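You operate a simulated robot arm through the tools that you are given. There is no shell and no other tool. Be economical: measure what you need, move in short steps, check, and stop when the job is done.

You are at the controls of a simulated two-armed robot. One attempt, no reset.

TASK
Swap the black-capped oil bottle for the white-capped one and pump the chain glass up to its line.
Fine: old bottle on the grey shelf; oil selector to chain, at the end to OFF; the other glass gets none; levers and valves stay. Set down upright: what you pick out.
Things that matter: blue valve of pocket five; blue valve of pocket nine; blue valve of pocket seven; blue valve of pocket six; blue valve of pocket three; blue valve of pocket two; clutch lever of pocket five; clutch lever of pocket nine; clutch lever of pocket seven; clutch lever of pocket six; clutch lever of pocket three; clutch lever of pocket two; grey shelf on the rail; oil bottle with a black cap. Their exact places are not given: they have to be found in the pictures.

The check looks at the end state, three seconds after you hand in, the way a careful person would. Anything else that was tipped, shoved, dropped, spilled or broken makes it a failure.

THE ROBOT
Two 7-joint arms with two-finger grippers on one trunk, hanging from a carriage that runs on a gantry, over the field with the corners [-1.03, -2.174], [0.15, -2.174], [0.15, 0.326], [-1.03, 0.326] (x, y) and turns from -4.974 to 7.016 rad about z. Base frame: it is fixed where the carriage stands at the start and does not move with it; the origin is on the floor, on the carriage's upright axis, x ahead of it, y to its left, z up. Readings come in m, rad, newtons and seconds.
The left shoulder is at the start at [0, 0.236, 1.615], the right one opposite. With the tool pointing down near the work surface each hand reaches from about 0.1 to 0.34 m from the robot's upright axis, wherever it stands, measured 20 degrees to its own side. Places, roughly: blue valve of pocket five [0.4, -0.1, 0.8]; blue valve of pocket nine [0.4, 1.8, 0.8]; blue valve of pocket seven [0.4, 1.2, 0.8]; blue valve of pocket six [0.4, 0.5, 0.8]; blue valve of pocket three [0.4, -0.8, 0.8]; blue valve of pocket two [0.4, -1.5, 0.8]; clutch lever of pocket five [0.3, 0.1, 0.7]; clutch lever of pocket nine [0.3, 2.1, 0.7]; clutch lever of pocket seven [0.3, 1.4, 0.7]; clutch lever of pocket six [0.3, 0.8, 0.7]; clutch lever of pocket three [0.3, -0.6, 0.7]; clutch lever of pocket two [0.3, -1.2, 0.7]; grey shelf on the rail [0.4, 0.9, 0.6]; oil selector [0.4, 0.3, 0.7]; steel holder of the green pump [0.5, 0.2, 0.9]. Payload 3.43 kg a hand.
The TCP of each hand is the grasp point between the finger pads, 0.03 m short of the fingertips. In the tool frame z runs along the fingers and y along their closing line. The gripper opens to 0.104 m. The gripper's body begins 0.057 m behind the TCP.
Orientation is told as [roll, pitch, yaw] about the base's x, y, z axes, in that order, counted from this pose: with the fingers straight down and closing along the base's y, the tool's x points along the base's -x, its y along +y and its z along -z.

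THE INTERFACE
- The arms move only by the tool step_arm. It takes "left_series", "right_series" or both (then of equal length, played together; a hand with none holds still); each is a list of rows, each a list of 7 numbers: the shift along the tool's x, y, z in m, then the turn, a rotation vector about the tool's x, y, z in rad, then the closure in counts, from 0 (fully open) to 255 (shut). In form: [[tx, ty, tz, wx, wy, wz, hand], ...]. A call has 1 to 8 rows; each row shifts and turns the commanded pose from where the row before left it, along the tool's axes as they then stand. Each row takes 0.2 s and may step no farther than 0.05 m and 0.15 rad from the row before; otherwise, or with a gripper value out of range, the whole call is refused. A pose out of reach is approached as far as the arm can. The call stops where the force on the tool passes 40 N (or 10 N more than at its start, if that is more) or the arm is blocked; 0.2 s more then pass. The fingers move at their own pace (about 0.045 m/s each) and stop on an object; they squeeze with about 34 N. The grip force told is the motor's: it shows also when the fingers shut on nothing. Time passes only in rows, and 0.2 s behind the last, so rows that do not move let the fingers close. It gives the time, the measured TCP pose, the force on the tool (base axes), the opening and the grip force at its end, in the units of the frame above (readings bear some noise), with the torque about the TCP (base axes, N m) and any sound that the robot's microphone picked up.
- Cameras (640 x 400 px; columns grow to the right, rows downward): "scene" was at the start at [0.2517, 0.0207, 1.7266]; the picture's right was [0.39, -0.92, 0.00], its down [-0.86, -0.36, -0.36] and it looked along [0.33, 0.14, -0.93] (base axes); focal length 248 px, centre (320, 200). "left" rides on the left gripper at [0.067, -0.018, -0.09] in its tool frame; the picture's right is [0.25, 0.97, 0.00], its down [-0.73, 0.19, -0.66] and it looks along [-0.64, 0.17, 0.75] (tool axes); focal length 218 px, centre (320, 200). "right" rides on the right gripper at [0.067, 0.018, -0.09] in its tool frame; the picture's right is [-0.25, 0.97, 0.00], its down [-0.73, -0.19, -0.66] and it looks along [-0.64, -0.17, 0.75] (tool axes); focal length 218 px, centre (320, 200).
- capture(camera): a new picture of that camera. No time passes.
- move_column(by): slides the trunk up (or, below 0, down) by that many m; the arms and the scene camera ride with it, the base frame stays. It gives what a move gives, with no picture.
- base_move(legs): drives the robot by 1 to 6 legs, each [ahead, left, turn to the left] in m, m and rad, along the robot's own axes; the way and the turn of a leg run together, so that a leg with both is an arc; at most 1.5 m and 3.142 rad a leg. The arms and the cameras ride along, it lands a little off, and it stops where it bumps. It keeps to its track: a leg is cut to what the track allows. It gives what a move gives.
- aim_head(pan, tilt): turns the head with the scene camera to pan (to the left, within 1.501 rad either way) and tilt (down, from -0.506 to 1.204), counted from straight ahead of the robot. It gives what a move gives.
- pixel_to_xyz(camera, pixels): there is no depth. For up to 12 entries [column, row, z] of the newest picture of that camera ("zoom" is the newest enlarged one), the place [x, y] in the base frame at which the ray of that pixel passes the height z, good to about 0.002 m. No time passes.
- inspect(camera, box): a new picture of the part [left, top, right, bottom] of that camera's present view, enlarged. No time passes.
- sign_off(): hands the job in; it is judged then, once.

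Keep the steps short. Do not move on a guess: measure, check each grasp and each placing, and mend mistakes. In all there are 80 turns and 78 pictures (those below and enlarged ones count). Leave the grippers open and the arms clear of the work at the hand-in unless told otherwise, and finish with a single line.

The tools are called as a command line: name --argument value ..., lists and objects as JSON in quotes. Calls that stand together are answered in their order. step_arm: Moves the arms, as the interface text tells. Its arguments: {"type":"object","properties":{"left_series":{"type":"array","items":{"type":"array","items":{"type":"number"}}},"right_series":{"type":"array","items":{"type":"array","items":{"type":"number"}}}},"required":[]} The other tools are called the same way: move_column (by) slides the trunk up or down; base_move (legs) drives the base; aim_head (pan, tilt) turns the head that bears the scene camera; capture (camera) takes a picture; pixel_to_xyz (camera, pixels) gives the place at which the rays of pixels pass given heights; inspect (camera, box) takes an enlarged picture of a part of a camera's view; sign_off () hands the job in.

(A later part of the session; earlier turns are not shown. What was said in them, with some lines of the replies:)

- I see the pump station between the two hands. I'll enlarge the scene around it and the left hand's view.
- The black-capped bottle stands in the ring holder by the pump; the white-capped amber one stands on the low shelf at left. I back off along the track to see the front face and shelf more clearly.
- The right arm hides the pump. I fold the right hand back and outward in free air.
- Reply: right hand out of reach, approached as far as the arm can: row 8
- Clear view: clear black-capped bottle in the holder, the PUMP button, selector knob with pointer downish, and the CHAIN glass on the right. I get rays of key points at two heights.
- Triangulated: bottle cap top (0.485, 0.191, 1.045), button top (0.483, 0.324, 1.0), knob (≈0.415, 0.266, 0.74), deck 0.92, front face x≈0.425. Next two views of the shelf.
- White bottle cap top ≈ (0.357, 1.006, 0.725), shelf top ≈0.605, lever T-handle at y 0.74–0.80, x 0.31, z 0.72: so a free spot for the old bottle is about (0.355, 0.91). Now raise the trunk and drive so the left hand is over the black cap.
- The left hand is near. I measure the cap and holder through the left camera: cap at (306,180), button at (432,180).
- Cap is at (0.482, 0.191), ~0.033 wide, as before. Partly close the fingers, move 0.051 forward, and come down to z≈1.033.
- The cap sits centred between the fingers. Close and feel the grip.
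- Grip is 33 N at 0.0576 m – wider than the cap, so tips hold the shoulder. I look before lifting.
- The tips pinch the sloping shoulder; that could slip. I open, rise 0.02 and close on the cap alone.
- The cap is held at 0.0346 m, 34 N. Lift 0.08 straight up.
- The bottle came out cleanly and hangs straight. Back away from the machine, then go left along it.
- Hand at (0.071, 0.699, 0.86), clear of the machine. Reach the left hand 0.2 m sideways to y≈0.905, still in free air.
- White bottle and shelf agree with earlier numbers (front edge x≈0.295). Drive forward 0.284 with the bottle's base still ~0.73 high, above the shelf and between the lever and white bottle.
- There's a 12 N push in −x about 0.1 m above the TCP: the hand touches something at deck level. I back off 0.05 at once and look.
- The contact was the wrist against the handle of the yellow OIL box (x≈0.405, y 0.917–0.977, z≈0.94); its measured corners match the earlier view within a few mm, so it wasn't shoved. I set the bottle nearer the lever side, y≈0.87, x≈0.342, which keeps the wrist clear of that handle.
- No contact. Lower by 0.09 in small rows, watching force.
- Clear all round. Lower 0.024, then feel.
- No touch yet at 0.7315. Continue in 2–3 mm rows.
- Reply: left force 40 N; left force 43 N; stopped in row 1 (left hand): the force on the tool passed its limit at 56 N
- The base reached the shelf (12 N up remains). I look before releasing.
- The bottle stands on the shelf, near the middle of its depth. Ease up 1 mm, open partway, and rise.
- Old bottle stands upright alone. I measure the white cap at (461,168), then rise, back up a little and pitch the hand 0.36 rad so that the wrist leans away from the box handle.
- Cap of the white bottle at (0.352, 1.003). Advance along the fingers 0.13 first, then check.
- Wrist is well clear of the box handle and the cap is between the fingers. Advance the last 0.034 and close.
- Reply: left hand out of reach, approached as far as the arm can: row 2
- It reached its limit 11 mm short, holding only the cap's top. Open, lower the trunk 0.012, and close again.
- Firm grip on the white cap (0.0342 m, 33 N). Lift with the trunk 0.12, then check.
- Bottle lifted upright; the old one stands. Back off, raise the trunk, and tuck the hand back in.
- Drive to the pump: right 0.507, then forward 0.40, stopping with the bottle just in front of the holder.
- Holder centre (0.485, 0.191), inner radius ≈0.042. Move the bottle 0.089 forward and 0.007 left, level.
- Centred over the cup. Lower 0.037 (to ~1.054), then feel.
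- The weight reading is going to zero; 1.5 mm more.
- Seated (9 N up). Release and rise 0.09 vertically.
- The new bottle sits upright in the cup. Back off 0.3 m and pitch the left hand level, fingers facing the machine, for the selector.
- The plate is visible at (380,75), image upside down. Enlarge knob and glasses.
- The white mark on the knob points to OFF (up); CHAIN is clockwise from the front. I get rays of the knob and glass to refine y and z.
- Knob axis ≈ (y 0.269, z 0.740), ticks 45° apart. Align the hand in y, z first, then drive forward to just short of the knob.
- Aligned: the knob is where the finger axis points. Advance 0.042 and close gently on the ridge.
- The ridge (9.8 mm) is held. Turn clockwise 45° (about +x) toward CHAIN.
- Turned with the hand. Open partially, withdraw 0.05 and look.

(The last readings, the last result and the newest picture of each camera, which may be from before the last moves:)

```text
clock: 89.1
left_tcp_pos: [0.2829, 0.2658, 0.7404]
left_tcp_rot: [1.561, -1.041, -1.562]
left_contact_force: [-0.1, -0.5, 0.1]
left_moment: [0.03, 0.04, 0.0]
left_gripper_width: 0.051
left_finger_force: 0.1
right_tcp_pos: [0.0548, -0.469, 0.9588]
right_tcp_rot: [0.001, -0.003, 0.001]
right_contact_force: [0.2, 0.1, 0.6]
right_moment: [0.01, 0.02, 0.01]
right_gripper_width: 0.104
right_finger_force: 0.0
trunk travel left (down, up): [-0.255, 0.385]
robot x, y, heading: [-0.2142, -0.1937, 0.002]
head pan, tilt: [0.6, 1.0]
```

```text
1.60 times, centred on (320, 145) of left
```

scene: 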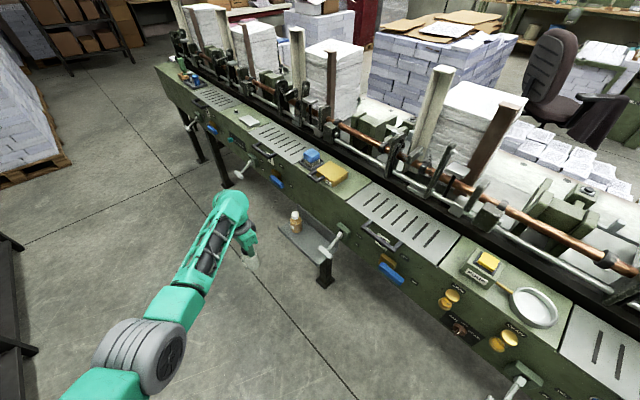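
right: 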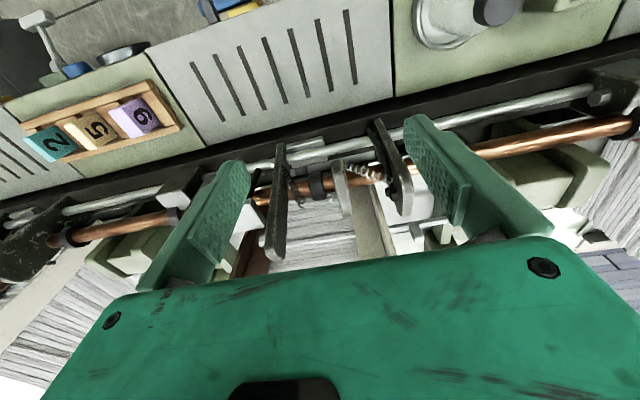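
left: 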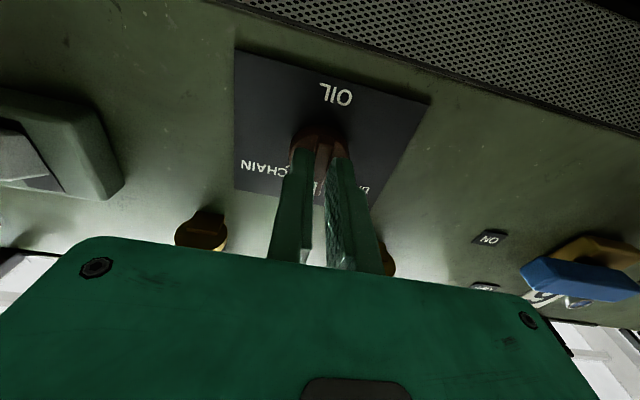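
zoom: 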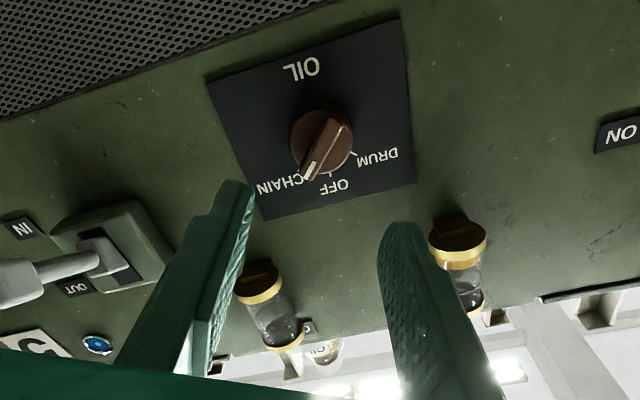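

The knob now points at CHAIN. Next: undo the hand's roll, raise, and pitch to 45° with fingers shut to press the yellow button.

step_arm --left_series '[[0, 0, 0, 0, 0, -0.1315, 255], [0, 0, 0, 0, 0, -0.1315, 255], [0, 0, 0, 0, 0, -0.1315, 255], [0, 0, 0, 0, 0, -0.1315, 255], [-0.045, 0, 0, 0, 0, 0, 255], [-0.045, 0, 0, 0, 0, 0, 255], [-0.045, 0, 0, 0, 0, 0, 255], [-0.045, 0, 0, 0, 0, 0, 255]]'

move_column --by 0.16

step_arm --left_series '[[0, 0, 0, 0, 0.13, 0, 255], [0, 0, 0, 0, 0.13, 0, 255], [0, 0, 0, 0, 0.13, 0, 255], [0, 0, 0, 0, 0.13, 0, 255], [0, 0, 0, 0, 0.13, 0, 255], [0, 0, 0, 0, 0.13, 0, 255], [0, 0.045, 0, 0, 0, 0, 255], [0, 0.02, 0, 0, 0, 0, 255]]'

```text
clock: 90.9
left_tcp_pos: [0.2795, 0.2696, 0.923]
left_tcp_rot: [0.421, -1.561, -0.421]
left_contact_force: [0.2, -0.2, -0.1]
left_moment: [0.0, 0.0, 0.0]
left_gripper_width: 0.0002
left_finger_force: 34.3
right_tcp_pos: [0.0543, -0.469, 0.9581]
right_tcp_rot: [0.001, -0.005, 0.001]
right_contact_force: [-0.2, 0.0, -0.8]
right_moment: [-0.01, 0.0, -0.01]
right_gripper_width: 0.1039
right_finger_force: 0.1
trunk travel left (down, up): [-0.255, 0.385]
robot x, y, heading: [-0.2162, -0.1925, 0.003]
head pan, tilt: [0.6, 1.0]
```

```text
clock: 92.7
left_tcp_pos: [0.2794, 0.2688, 1.0809]
left_tcp_rot: [0.56, -1.56, -0.561]
left_contact_force: [1.0, -0.1, 0.1]
left_moment: [-0.01, 0.04, -0.01]
left_gripper_width: 0.0
left_finger_force: 34.1
right_tcp_pos: [0.055, -0.4676, 1.118]
right_tcp_rot: [-0.001, -0.003, 0.0]
right_contact_force: [-0.1, -0.3, -0.4]
right_moment: [-0.01, -0.02, -0.02]
right_gripper_width: 0.104
right_finger_force: 0.1
trunk travel left (down, up): [-0.415, 0.225]
robot x, y, heading: [-0.2169, -0.1876, 0.001]
head pan, tilt: [0.6, 1.0]
```

```text
clock: 94.5
left_tcp_pos: [0.2794, 0.336, 1.0818]
left_tcp_rot: [0.007, -0.782, -0.006]
left_contact_force: [-0.8, -0.1, 0.7]
left_moment: [0.0, -0.02, 0.01]
left_gripper_width: 0.0
left_finger_force: 34.4
right_tcp_pos: [0.0544, -0.4687, 1.1176]
right_tcp_rot: [-0.001, -0.006, 0.0]
right_contact_force: [-0.3, 0.9, 0.6]
right_moment: [-0.01, 0.01, -0.01]
right_gripper_width: 0.104
right_finger_force: 0.0
trunk travel left (down, up): [-0.415, 0.225]
robot x, y, heading: [-0.2152, -0.1971, -0.002]
head pan, tilt: [0.6, 1.0]
```

Drive forward 0.13, then view the button and glass.

base_move --legs '[[0.13, 0, 0.002]]'

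aim_head --pan 0.7 --tilt 0.95

capture --camera "scene"

capture --camera "left"

```text
clock: 95.8
left_tcp_pos: [0.4073, 0.3375, 1.0806]
left_tcp_rot: [0.006, -0.784, 0.001]
left_contact_force: [0.1, 0.5, 0.4]
left_moment: [0.01, 0.02, -0.02]
left_gripper_width: 0.0
left_finger_force: 34.5
right_tcp_pos: [0.1844, -0.4679, 1.1171]
right_tcp_rot: [0.0, -0.003, 0.005]
right_contact_force: [0.1, 0.6, -0.5]
right_moment: [0.0, -0.06, 0.03]
right_gripper_width: 0.1038
right_finger_force: 0.1
trunk travel left (down, up): [-0.415, 0.225]
robot x, y, heading: [-0.089, -0.1917, 0.005]
head pan, tilt: [0.6, 1.0]
```

```text
clock: 96.5
left_tcp_pos: [0.4064, 0.3377, 1.0813]
left_tcp_rot: [0.006, -0.783, 0.0]
left_contact_force: [0.2, -0.1, 0.5]
left_moment: [0.0, -0.01, -0.02]
left_gripper_width: 0.0
left_finger_force: 34.1
right_tcp_pos: [0.1841, -0.4672, 1.1183]
right_tcp_rot: [0.001, -0.002, 0.004]
right_contact_force: [-0.7, 0.8, -0.3]
right_moment: [0.0, 0.0, 0.02]
right_gripper_width: 0.1039
right_finger_force: 0.1
trunk travel left (down, up): [-0.415, 0.225]
robot x, y, heading: [-0.087, -0.1901, 0.005]
head pan, tilt: [0.7, 0.949]
```

```text
19 pictures are left
```

scene: 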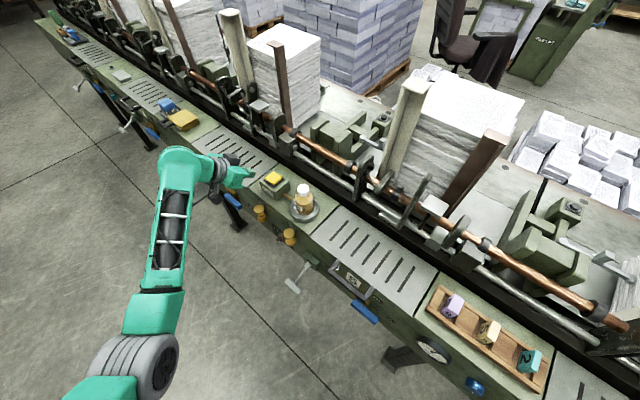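

```text
18 pictures are left
```

left: 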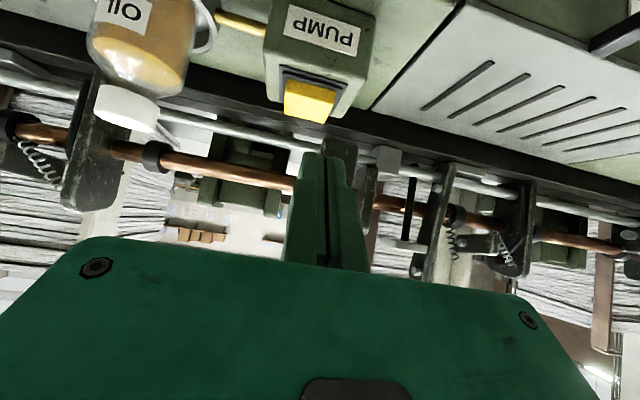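

The chain glass is visible at scene (290,237). Take a baseline close-up and measure the button at left (310,100).

inspect --camera "scene" --box '[245, 195, 325, 260]'

pixel_to_xyz --camera "left" --pixels '[[310, 100, 1.0], [284, 105, 1.0], [337, 100, 1.0], [310, 86, 1.0], [307, 119, 1.0]]'

```text
6.15 times, centred on (285, 228) of scene
```

zoom: 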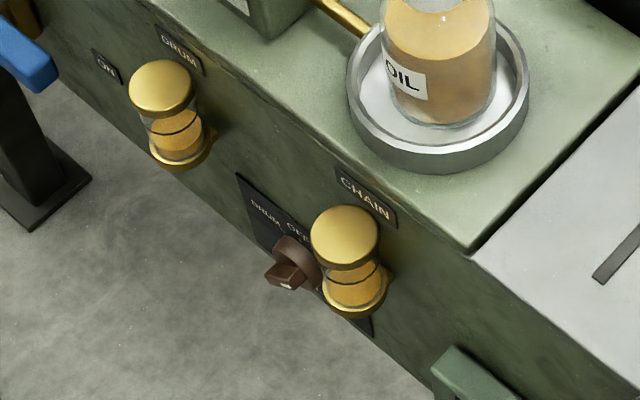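

```text
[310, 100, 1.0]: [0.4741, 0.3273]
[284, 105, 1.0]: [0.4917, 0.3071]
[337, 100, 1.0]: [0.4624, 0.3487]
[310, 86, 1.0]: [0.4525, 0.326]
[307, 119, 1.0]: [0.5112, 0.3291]
```

Button centre (0.480, 0.327). Move over it and down to ~15 mm above.

step_arm --left_series '[[-0.0188, -0.005, 0.0187, 0, 0, 0, 255], [-0.0187, -0.005, 0.0187, 0, 0, 0, 255], [0.0158, 0, 0.016, 0, 0, 0, 255], [0.0158, 0, 0.016, 0, 0, 0, 255], [0, 0, 0, 0, 0, 0, 255]]'

capture --camera "left"

```text
clock: 97.7
left_tcp_pos: [0.4606, 0.3282, 1.0348]
left_tcp_rot: [0.007, -0.784, 0.001]
left_contact_force: [-0.2, 0.3, 0.3]
left_moment: [-0.01, -0.05, -0.03]
left_gripper_width: 0.0
left_finger_force: 33.9
right_tcp_pos: [0.1838, -0.4668, 1.1191]
right_tcp_rot: [0.001, -0.004, 0.004]
right_contact_force: [-0.6, -0.3, 0.5]
right_moment: [-0.03, 0.01, -0.01]
right_gripper_width: 0.1044
right_finger_force: 0.0
trunk travel left (down, up): [-0.415, 0.225]
robot x, y, heading: [-0.0908, -0.1914, 0.001]
head pan, tilt: [0.7, 0.949]
```

```text
16 pictures are left
```

left: 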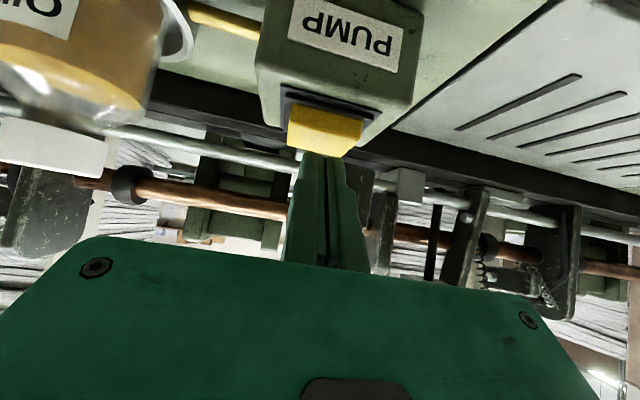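

Fingertips sit above the button. Press down 0.02 and read the force.

step_arm --left_series '[[0.0099, 0, 0.0099, 0, 0, 0, 255], [0.0042, 0, 0.0042, 0, 0, 0, 255]]'

```text
clock: 98.2
left_tcp_pos: [0.4608, 0.3286, 1.0196]
left_tcp_rot: [0.009, -0.787, -0.001]
left_contact_force: [-5.3, -3.1, 11.2]
left_moment: [-0.07, 0.0, 0.02]
left_gripper_width: 0.006
left_finger_force: 34.5
right_tcp_pos: [0.1848, -0.468, 1.1185]
right_tcp_rot: [0.001, -0.004, 0.005]
right_contact_force: [-0.3, -0.3, -0.1]
right_moment: [0.01, 0.02, 0.02]
right_gripper_width: 0.1041
right_finger_force: 0.0
trunk travel left (down, up): [-0.415, 0.225]
robot x, y, heading: [-0.0879, -0.1953, 0.006]
head pan, tilt: [0.7, 0.949]
heard: click
```

A click was heard (11 N). Release by rising 0.016 and check the glass.

step_arm --left_series '[[0, 0, 0, 0, 0, 0, 255], [-0.0113, 0, -0.0113, 0, 0, 0, 255], [0, 0, 0, 0, 0, 0, 255]]'

inspect --camera "scene" --box '[245, 195, 325, 260]'

```text
clock: 99.0
left_tcp_pos: [0.4595, 0.3275, 1.0318]
left_tcp_rot: [0.005, -0.783, 0.001]
left_contact_force: [0.4, 0.4, -0.2]
left_moment: [0.01, -0.02, 0.0]
left_gripper_width: 0.0001
left_finger_force: 34.8
right_tcp_pos: [0.1841, -0.4673, 1.1198]
right_tcp_rot: [-0.001, -0.004, 0.004]
right_contact_force: [0.2, 0.1, 0.8]
right_moment: [0.01, 0.03, 0.0]
right_gripper_width: 0.1041
right_finger_force: 0.1
trunk travel left (down, up): [-0.415, 0.225]
robot x, y, heading: [-0.0886, -0.1894, 0.0]
head pan, tilt: [0.7, 0.949]
```

```text
6.15 times, centred on (285, 228) of scene
```

zoom: 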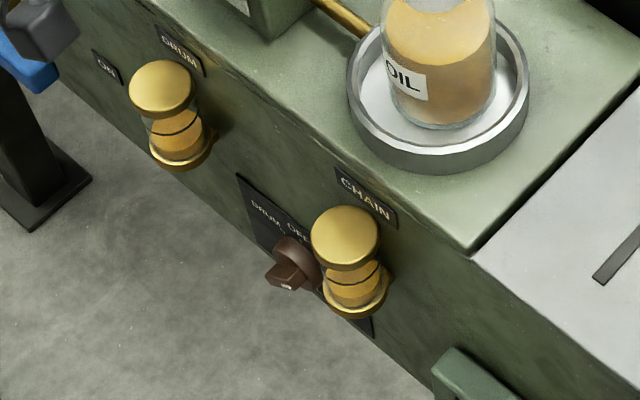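

inspect --camera "scene" --box '[280, 226, 300, 240]'

```text
16.00 times, centred on (290, 233) of scene
```

zoom: 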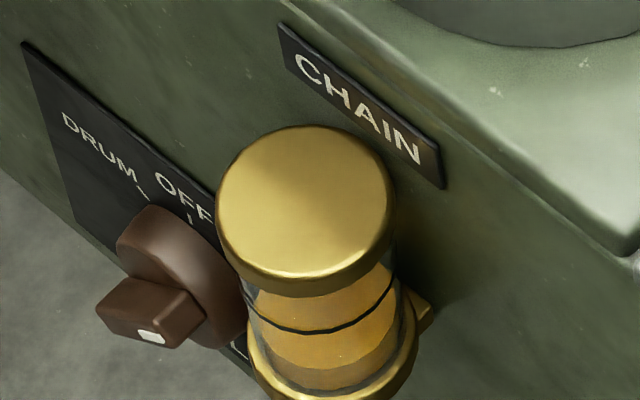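

In the glass, the oil surface's front edge is (16×) at y≈363 and the line's front at y≈330: not there yet. Press once more and compare.

step_arm --left_series '[[0.0113, 0, 0.0113, 0, 0, 0, 255], [0, 0, 0, 0, 0, 0, 255], [-0.0113, 0, -0.0113, 0, 0, 0, 255], [0, 0, 0, 0, 0, 0, 255]]'

inspect --camera "scene" --box '[280, 229, 300, 243]'

```text
clock: 100.0
left_tcp_pos: [0.4598, 0.3273, 1.0326]
left_tcp_rot: [0.005, -0.781, 0.0]
left_contact_force: [-0.5, -0.4, 1.2]
left_moment: [-0.01, 0.01, -0.03]
left_gripper_width: 0.0001
left_finger_force: 34.2
right_tcp_pos: [0.1848, -0.4672, 1.1191]
right_tcp_rot: [0.0, -0.004, 0.006]
right_contact_force: [-0.3, -0.5, -0.4]
right_moment: [-0.01, 0.0, 0.02]
right_gripper_width: 0.1039
right_finger_force: 0.1
trunk travel left (down, up): [-0.415, 0.225]
robot x, y, heading: [-0.0886, -0.1936, 0.008]
head pan, tilt: [0.7, 0.949]
heard: click
```

```text
16.00 times, centred on (290, 236) of scene
```

zoom: 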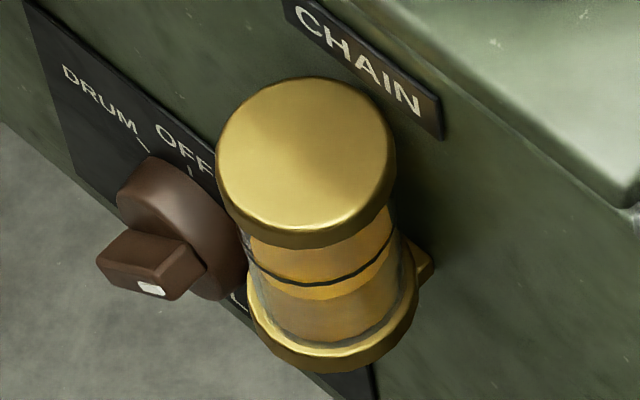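

Each press lifts the surface ~18 px (363→345 equiv.); remaining ≈14 px, so one more press.

step_arm --left_series '[[0.0113, 0, 0.0113, 0, 0, 0, 255], [0, 0, 0, 0, 0, 0, 255], [-0.0113, 0, -0.0113, 0, 0, 0, 255], [0, 0, 0, 0, 0, 0, 255]]'

inspect --camera "scene" --box '[280, 229, 300, 243]'

```text
clock: 101.0
left_tcp_pos: [0.4598, 0.3263, 1.0317]
left_tcp_rot: [0.005, -0.781, 0.0]
left_contact_force: [0.1, 0.3, 0.1]
left_moment: [-0.01, 0.02, 0.01]
left_gripper_width: 0.0001
left_finger_force: 34.5
right_tcp_pos: [0.1841, -0.4675, 1.119]
right_tcp_rot: [0.0, -0.003, 0.006]
right_contact_force: [-0.3, -0.4, 0.2]
right_moment: [0.04, -0.03, 0.0]
right_gripper_width: 0.1038
right_finger_force: 0.0
trunk travel left (down, up): [-0.415, 0.225]
robot x, y, heading: [-0.0845, -0.1898, 0.005]
head pan, tilt: [0.7, 0.949]
heard: click
```

```text
16.00 times, centred on (290, 236) of scene
```

zoom: 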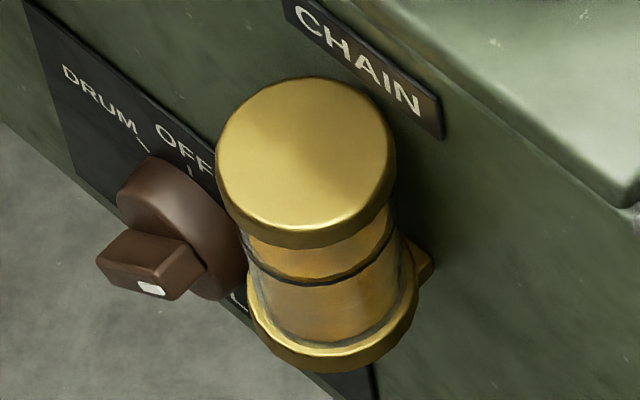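

The oil surface now coincides with the line. Lift off the button and back away.

step_arm --left_series '[[-0.0166, 0, -0.0166, 0, 0, 0, 255], [-0.0166, 0, -0.0166, 0, 0, 0, 255], [0.0188, 0, -0.0187, 0, 0, 0, 255], [0.0187, 0, -0.0187, 0, 0, 0, 255]]'

base_move --legs '[[-0.25, 0, -0.004]]'

step_arm --left_series '[[0, -0.03, 0, 0, -0.13, 0, 100], [0, -0.03, 0, 0, -0.13, 0, 100], [0, 0, 0, 0, -0.13, 0, 100], [0, 0, 0, 0, -0.13, 0, 100], [0, 0, 0, 0, -0.13, 0, 100], [0, 0, 0, 0, -0.13, 0, 100]]'

move_column --by -0.16

```text
clock: 102.0
left_tcp_pos: [0.4056, 0.327, 1.0789]
left_tcp_rot: [0.006, -0.785, 0.0]
left_contact_force: [-0.2, -0.2, 0.2]
left_moment: [0.0, 0.0, -0.02]
left_gripper_width: 0.0
left_finger_force: 34.2
right_tcp_pos: [0.1848, -0.4673, 1.1185]
right_tcp_rot: [-0.003, -0.004, 0.006]
right_contact_force: [0.5, 0.0, -0.3]
right_moment: [-0.01, 0.01, 0.02]
right_gripper_width: 0.1041
right_finger_force: 0.0
trunk travel left (down, up): [-0.415, 0.225]
robot x, y, heading: [-0.0893, -0.1918, 0.004]
head pan, tilt: [0.7, 0.949]
```

```text
clock: 103.9
left_tcp_pos: [0.1577, 0.3231, 1.0783]
left_tcp_rot: [0.005, -0.783, -0.007]
left_contact_force: [0.1, -0.4, 0.0]
left_moment: [0.01, -0.03, 0.01]
left_gripper_width: 0.0
left_finger_force: 34.5
right_tcp_pos: [-0.0693, -0.4684, 1.1185]
right_tcp_rot: [0.0, -0.004, -0.001]
right_contact_force: [0.6, 0.6, 0.8]
right_moment: [0.02, 0.0, 0.0]
right_gripper_width: 0.1044
right_finger_force: 0.0
trunk travel left (down, up): [-0.415, 0.225]
robot x, y, heading: [-0.341, -0.1905, 0.004]
head pan, tilt: [0.7, 0.949]
```

```text
clock: 105.3
left_tcp_pos: [0.1565, 0.2649, 1.0767]
left_tcp_rot: [0.613, -1.563, -0.609]
left_contact_force: [0.0, 0.0, 0.3]
left_moment: [-0.02, 0.02, 0.03]
left_gripper_width: 0.0629
left_finger_force: 0.1
right_tcp_pos: [-0.0685, -0.4693, 1.1179]
right_tcp_rot: [-0.002, -0.004, -0.001]
right_contact_force: [0.2, 0.0, -1.2]
right_moment: [0.03, -0.02, -0.01]
right_gripper_width: 0.1041
right_finger_force: 0.1
trunk travel left (down, up): [-0.415, 0.225]
robot x, y, heading: [-0.3374, -0.1947, -0.0]
head pan, tilt: [0.7, 0.949]
```

```text
clock: 107.1
left_tcp_pos: [0.157, 0.2643, 0.9191]
left_tcp_rot: [0.627, -1.561, -0.626]
left_contact_force: [0.4, -1.3, 1.2]
left_moment: [0.01, 0.0, -0.02]
left_gripper_width: 0.0635
left_finger_force: 0.1
right_tcp_pos: [-0.0667, -0.4686, 0.9587]
right_tcp_rot: [-0.003, -0.002, 0.001]
right_contact_force: [0.6, 0.1, 0.9]
right_moment: [-0.01, 0.05, -0.02]
right_gripper_width: 0.1038
right_finger_force: 0.2
trunk travel left (down, up): [-0.255, 0.385]
robot x, y, heading: [-0.3391, -0.1923, -0.002]
head pan, tilt: [0.7, 0.949]
```

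Lower to knob height and look at the glass from the front.

step_arm --left_series '[[0.0448, 0.001, 0, 0, 0, 0, 100], [0.0448, 0.001, 0, 0, 0, 0, 100], [0.0448, 0.001, 0, 0, 0, 0, 100], [0.0448, 0, 0, 0, 0, 0, 100], [0, 0, 0, 0, 0, 0, 100]]'

inspect --camera "left" --box '[230, 60, 390, 180]'

```text
clock: 108.3
left_tcp_pos: [0.1547, 0.2705, 0.7395]
left_tcp_rot: [0.658, -1.561, -0.658]
left_contact_force: [0.1, 0.3, 0.1]
left_moment: [0.02, -0.05, -0.01]
left_gripper_width: 0.0632
left_finger_force: 0.0
right_tcp_pos: [-0.0685, -0.4691, 0.9581]
right_tcp_rot: [-0.002, -0.004, 0.001]
right_contact_force: [-0.7, 1.0, 0.2]
right_moment: [0.01, 0.01, -0.01]
right_gripper_width: 0.1042
right_finger_force: 0.2
trunk travel left (down, up): [-0.255, 0.385]
robot x, y, heading: [-0.3421, -0.1961, -0.002]
head pan, tilt: [0.7, 0.949]
```

```text
3.33 times, centred on (310, 120) of left
```

zoom: 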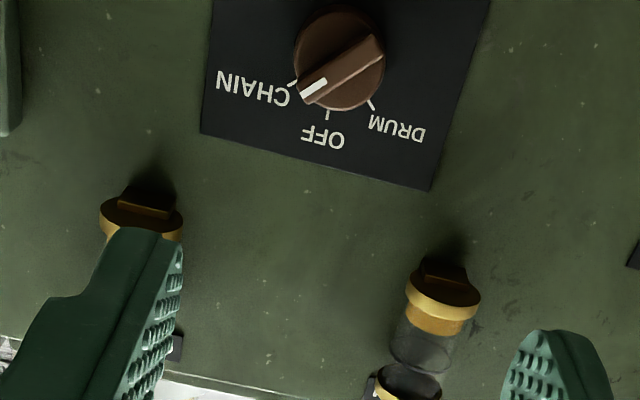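

Roll the hand 45° to match the knob, then drive forward.

step_arm --left_series '[[0, -0.002, 0, 0, 0, 0.131, 60], [0, 0, 0, 0, 0, 0.131, 60], [0, 0, 0, 0, 0, 0.131, 60], [0, 0, 0, 0, 0, 0.131, 60], [0, 0, 0, 0, 0, 0.131, 60], [0, 0, 0, 0, 0, 0.131, 60], [0, 0, 0, 0, 0, 0, 60]]'

base_move --legs '[[0.175, 0, 0.002]]'

capture --camera "left"

```text
clock: 109.9
left_tcp_pos: [0.1546, 0.2665, 0.7401]
left_tcp_rot: [1.562, -0.779, -1.566]
left_contact_force: [-0.8, 0.4, 0.1]
left_moment: [0.0, -0.04, 0.03]
left_gripper_width: 0.0798
left_finger_force: 0.0
right_tcp_pos: [-0.0676, -0.4692, 0.9584]
right_tcp_rot: [-0.001, -0.004, 0.0]
right_contact_force: [0.9, 0.3, -0.2]
right_moment: [0.0, 0.01, 0.02]
right_gripper_width: 0.1037
right_finger_force: 0.1
trunk travel left (down, up): [-0.255, 0.385]
robot x, y, heading: [-0.3399, -0.192, -0.002]
head pan, tilt: [0.7, 0.949]
```

```text
clock: 111.4
left_tcp_pos: [0.3333, 0.2678, 0.7381]
left_tcp_rot: [1.562, -0.779, -1.563]
left_contact_force: [0.8, 0.4, 0.1]
left_moment: [-0.01, -0.01, -0.04]
left_gripper_width: 0.0795
left_finger_force: 0.0
right_tcp_pos: [0.1098, -0.469, 0.9589]
right_tcp_rot: [-0.002, -0.003, 0.003]
right_contact_force: [-0.1, -0.4, 0.2]
right_moment: [0.0, -0.01, -0.02]
right_gripper_width: 0.1039
right_finger_force: 0.1
trunk travel left (down, up): [-0.255, 0.385]
robot x, y, heading: [-0.1628, -0.1915, -0.0]
head pan, tilt: [0.7, 0.949]
```

```text
10 pictures are left
```

left: 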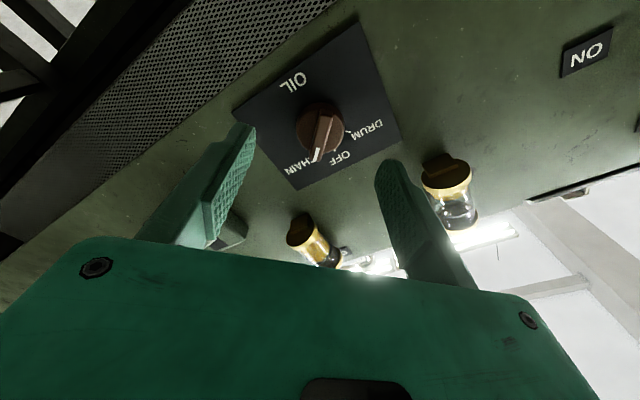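

Ridge lines up with the finger gap. Advance 0.043 and close.

step_arm --left_series '[[0, 0, 0.022, 0, 0, 0, 90], [0, 0, 0.021, 0, 0, 0, 150], [0, 0, 0, 0, 0, 0, 255], [0, 0, 0, 0, 0, 0, 255], [0, 0, 0, 0, 0, 0, 255], [0, 0, 0, 0, 0, 0, 255]]'

```text
clock: 112.8
left_tcp_pos: [0.3751, 0.2683, 0.7398]
left_tcp_rot: [1.563, -0.779, -1.565]
left_contact_force: [0.3, 0.0, 0.7]
left_moment: [0.0, -0.12, -0.06]
left_gripper_width: 0.01
left_finger_force: 43.4
right_tcp_pos: [0.1093, -0.4688, 0.9582]
right_tcp_rot: [0.0, -0.004, 0.001]
right_contact_force: [0.3, -0.6, 0.7]
right_moment: [-0.01, -0.01, -0.02]
right_gripper_width: 0.1041
right_finger_force: 0.1
trunk travel left (down, up): [-0.255, 0.385]
robot x, y, heading: [-0.1602, -0.1927, 0.001]
head pan, tilt: [0.7, 0.949]
```

Held cleanly (10 mm, no side force). Turn back 45° to OFF.

step_arm --left_series '[[0, 0, 0, 0, 0, -0.131, 255], [0, 0, 0, 0, 0, -0.131, 255], [0, 0, 0, 0, 0, -0.131, 255], [0, 0, 0, 0, 0, -0.131, 255], [0, 0, 0, 0, 0, -0.131, 255], [0, 0, 0, 0, 0, -0.131, 255], [0, 0, 0, 0, 0, 0, 255]]'

step_arm --left_series '[[0, 0, 0, 0, 0, 0, 150], [0, 0, 0, 0, 0, 0, 130], [0, 0, 0, 0, 0, 0, 130], [0, 0, -0.025, 0, 0, 0, 130], [0, 0, -0.035, 0, 0, 0, 130], [0, 0, -0.035, 0, 0, 0, 0], [0, 0, -0.035, 0, 0, 0, 0]]'

base_move --legs '[[-0.15, -0.05, 0]]'

inspect --camera "left" --box '[220, 40, 400, 180]'

```text
clock: 114.4
left_tcp_pos: [0.3754, 0.2653, 0.7381]
left_tcp_rot: [0.384, -1.565, -0.386]
left_contact_force: [-4.2, -9.9, 8.7]
left_moment: [0.01, -0.55, -0.26]
left_gripper_width: 0.0098
left_finger_force: 43.1
right_tcp_pos: [0.1084, -0.4706, 0.9591]
right_tcp_rot: [-0.003, -0.005, 0.001]
right_contact_force: [0.2, -0.3, -0.7]
right_moment: [0.0, 0.0, -0.03]
right_gripper_width: 0.1039
right_finger_force: 0.1
trunk travel left (down, up): [-0.255, 0.385]
robot x, y, heading: [-0.1591, -0.1891, 0.001]
head pan, tilt: [0.7, 0.949]
```

```text
clock: 116.0
left_tcp_pos: [0.2436, 0.2662, 0.7425]
left_tcp_rot: [0.602, -1.563, -0.602]
left_contact_force: [0.2, 1.3, -0.4]
left_moment: [0.0, -0.05, 0.04]
left_gripper_width: 0.1036
left_finger_force: 0.1
right_tcp_pos: [0.1072, -0.4694, 0.9579]
right_tcp_rot: [-0.002, -0.003, 0.003]
right_contact_force: [-0.4, 0.8, -0.3]
right_moment: [0.02, 0.0, -0.01]
right_gripper_width: 0.1042
right_finger_force: 0.1
trunk travel left (down, up): [-0.255, 0.385]
robot x, y, heading: [-0.1652, -0.1902, 0.005]
head pan, tilt: [0.7, 0.949]
```

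```text
clock: 117.4
left_tcp_pos: [0.0954, 0.2162, 0.7401]
left_tcp_rot: [0.536, -1.563, -0.536]
left_contact_force: [0.0, 0.0, 0.3]
left_moment: [0.01, -0.01, 0.03]
left_gripper_width: 0.1042
left_finger_force: 0.1
right_tcp_pos: [-0.0432, -0.5196, 0.959]
right_tcp_rot: [-0.002, -0.005, -0.001]
right_contact_force: [-0.5, 0.4, -0.6]
right_moment: [0.0, -0.01, 0.0]
right_gripper_width: 0.1039
right_finger_force: 0.0
trunk travel left (down, up): [-0.255, 0.385]
robot x, y, heading: [-0.3128, -0.2398, -0.001]
head pan, tilt: [0.7, 0.949]
```

```text
2.86 times, centred on (310, 110) of left
```

zoom: 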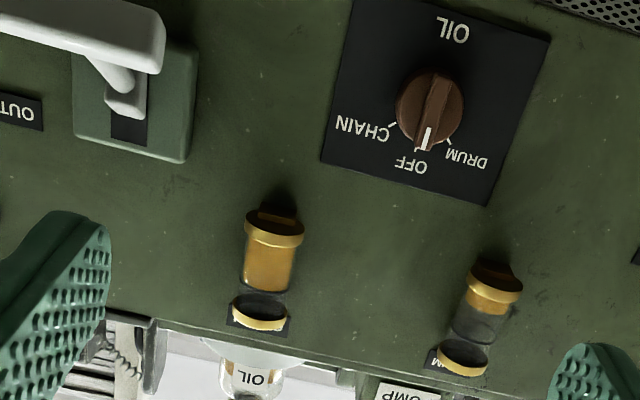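

Knob is back at OFF and DRUM glass unchanged. Close-up of the chain glass level and of the shelf.

inspect --camera "left" --box '[280, 105, 320, 130]'

aim_head --pan 0.85 --tilt 0.75

capture --camera "scene"

```text
16.00 times, centred on (300, 118) of left
```

zoom: 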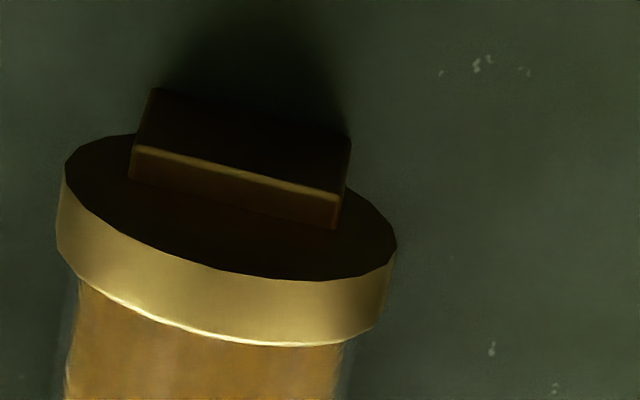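

```text
clock: 118.2
left_tcp_pos: [0.0966, 0.2162, 0.7416]
left_tcp_rot: [0.619, -1.562, -0.619]
left_contact_force: [-0.2, -0.1, -0.2]
left_moment: [0.0, -0.05, 0.01]
left_gripper_width: 0.1042
left_finger_force: 0.2
right_tcp_pos: [-0.0409, -0.5197, 0.959]
right_tcp_rot: [0.0, -0.003, 0.001]
right_contact_force: [0.4, 0.0, -1.1]
right_moment: [0.0, 0.0, 0.01]
right_gripper_width: 0.1038
right_finger_force: 0.2
trunk travel left (down, up): [-0.255, 0.385]
robot x, y, heading: [-0.3165, -0.2458, 0.001]
head pan, tilt: [0.85, 0.75]
```

```text
7 pictures are left
```

scene: 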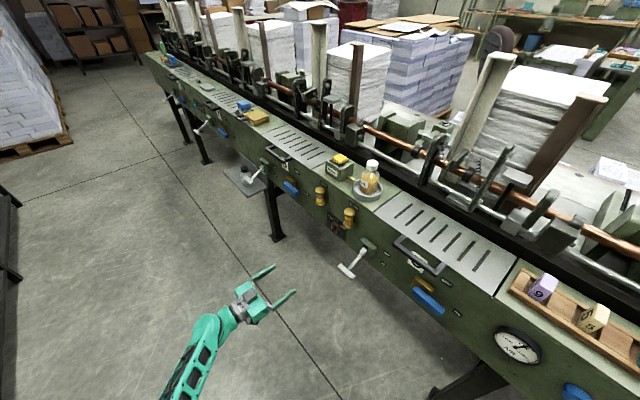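

Zoom on the glasses and on the shelf from here.

inspect --camera "scene" --box '[305, 180, 365, 240]'

inspect --camera "scene" --box '[215, 150, 315, 210]'

inspect --camera "left" --box '[275, 122, 315, 147]'

```text
6.67 times, centred on (335, 210) of scene
```

zoom: 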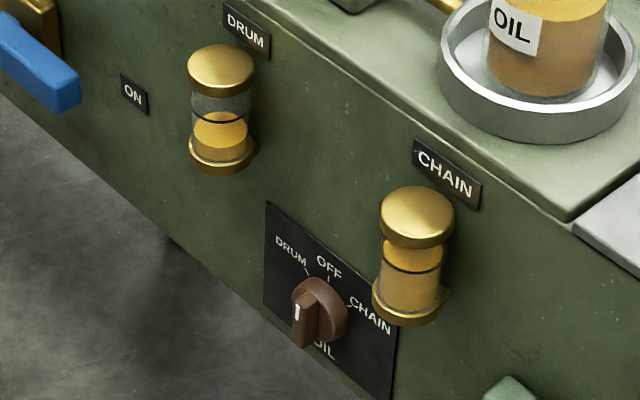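

```text
6.40 times, centred on (265, 180) of scene
```

zoom: 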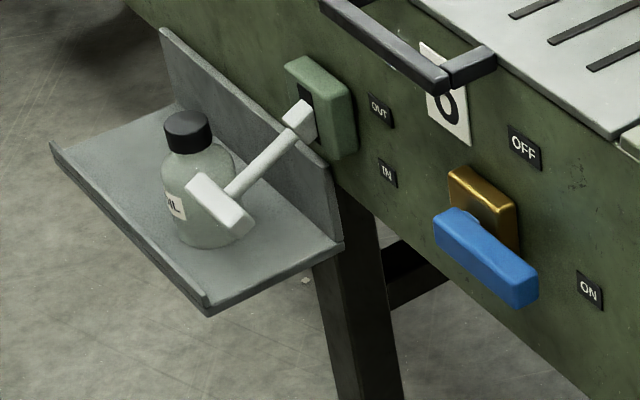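

```text
16.00 times, centred on (295, 134) of left
```

zoom: 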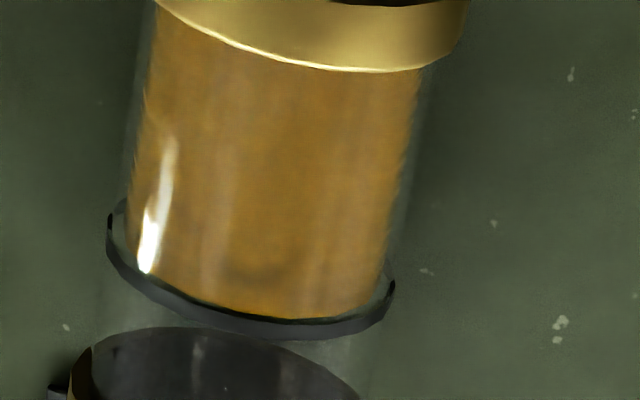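

The oil is exactly at the black line, DRUM is unchanged, the selector is at OFF, both bottles stand upright, and the open hands are clear. Handing in.

sign_off

```text
The job is handed in.
```

The black-capped bottle is on the grey shelf, the white-capped one is in the holder, the chain glass is pumped to its line, the selector is at OFF, and the drum glass got no oil; my wrist briefly touched the yellow OIL box's handle, and by measurement the box did not move.
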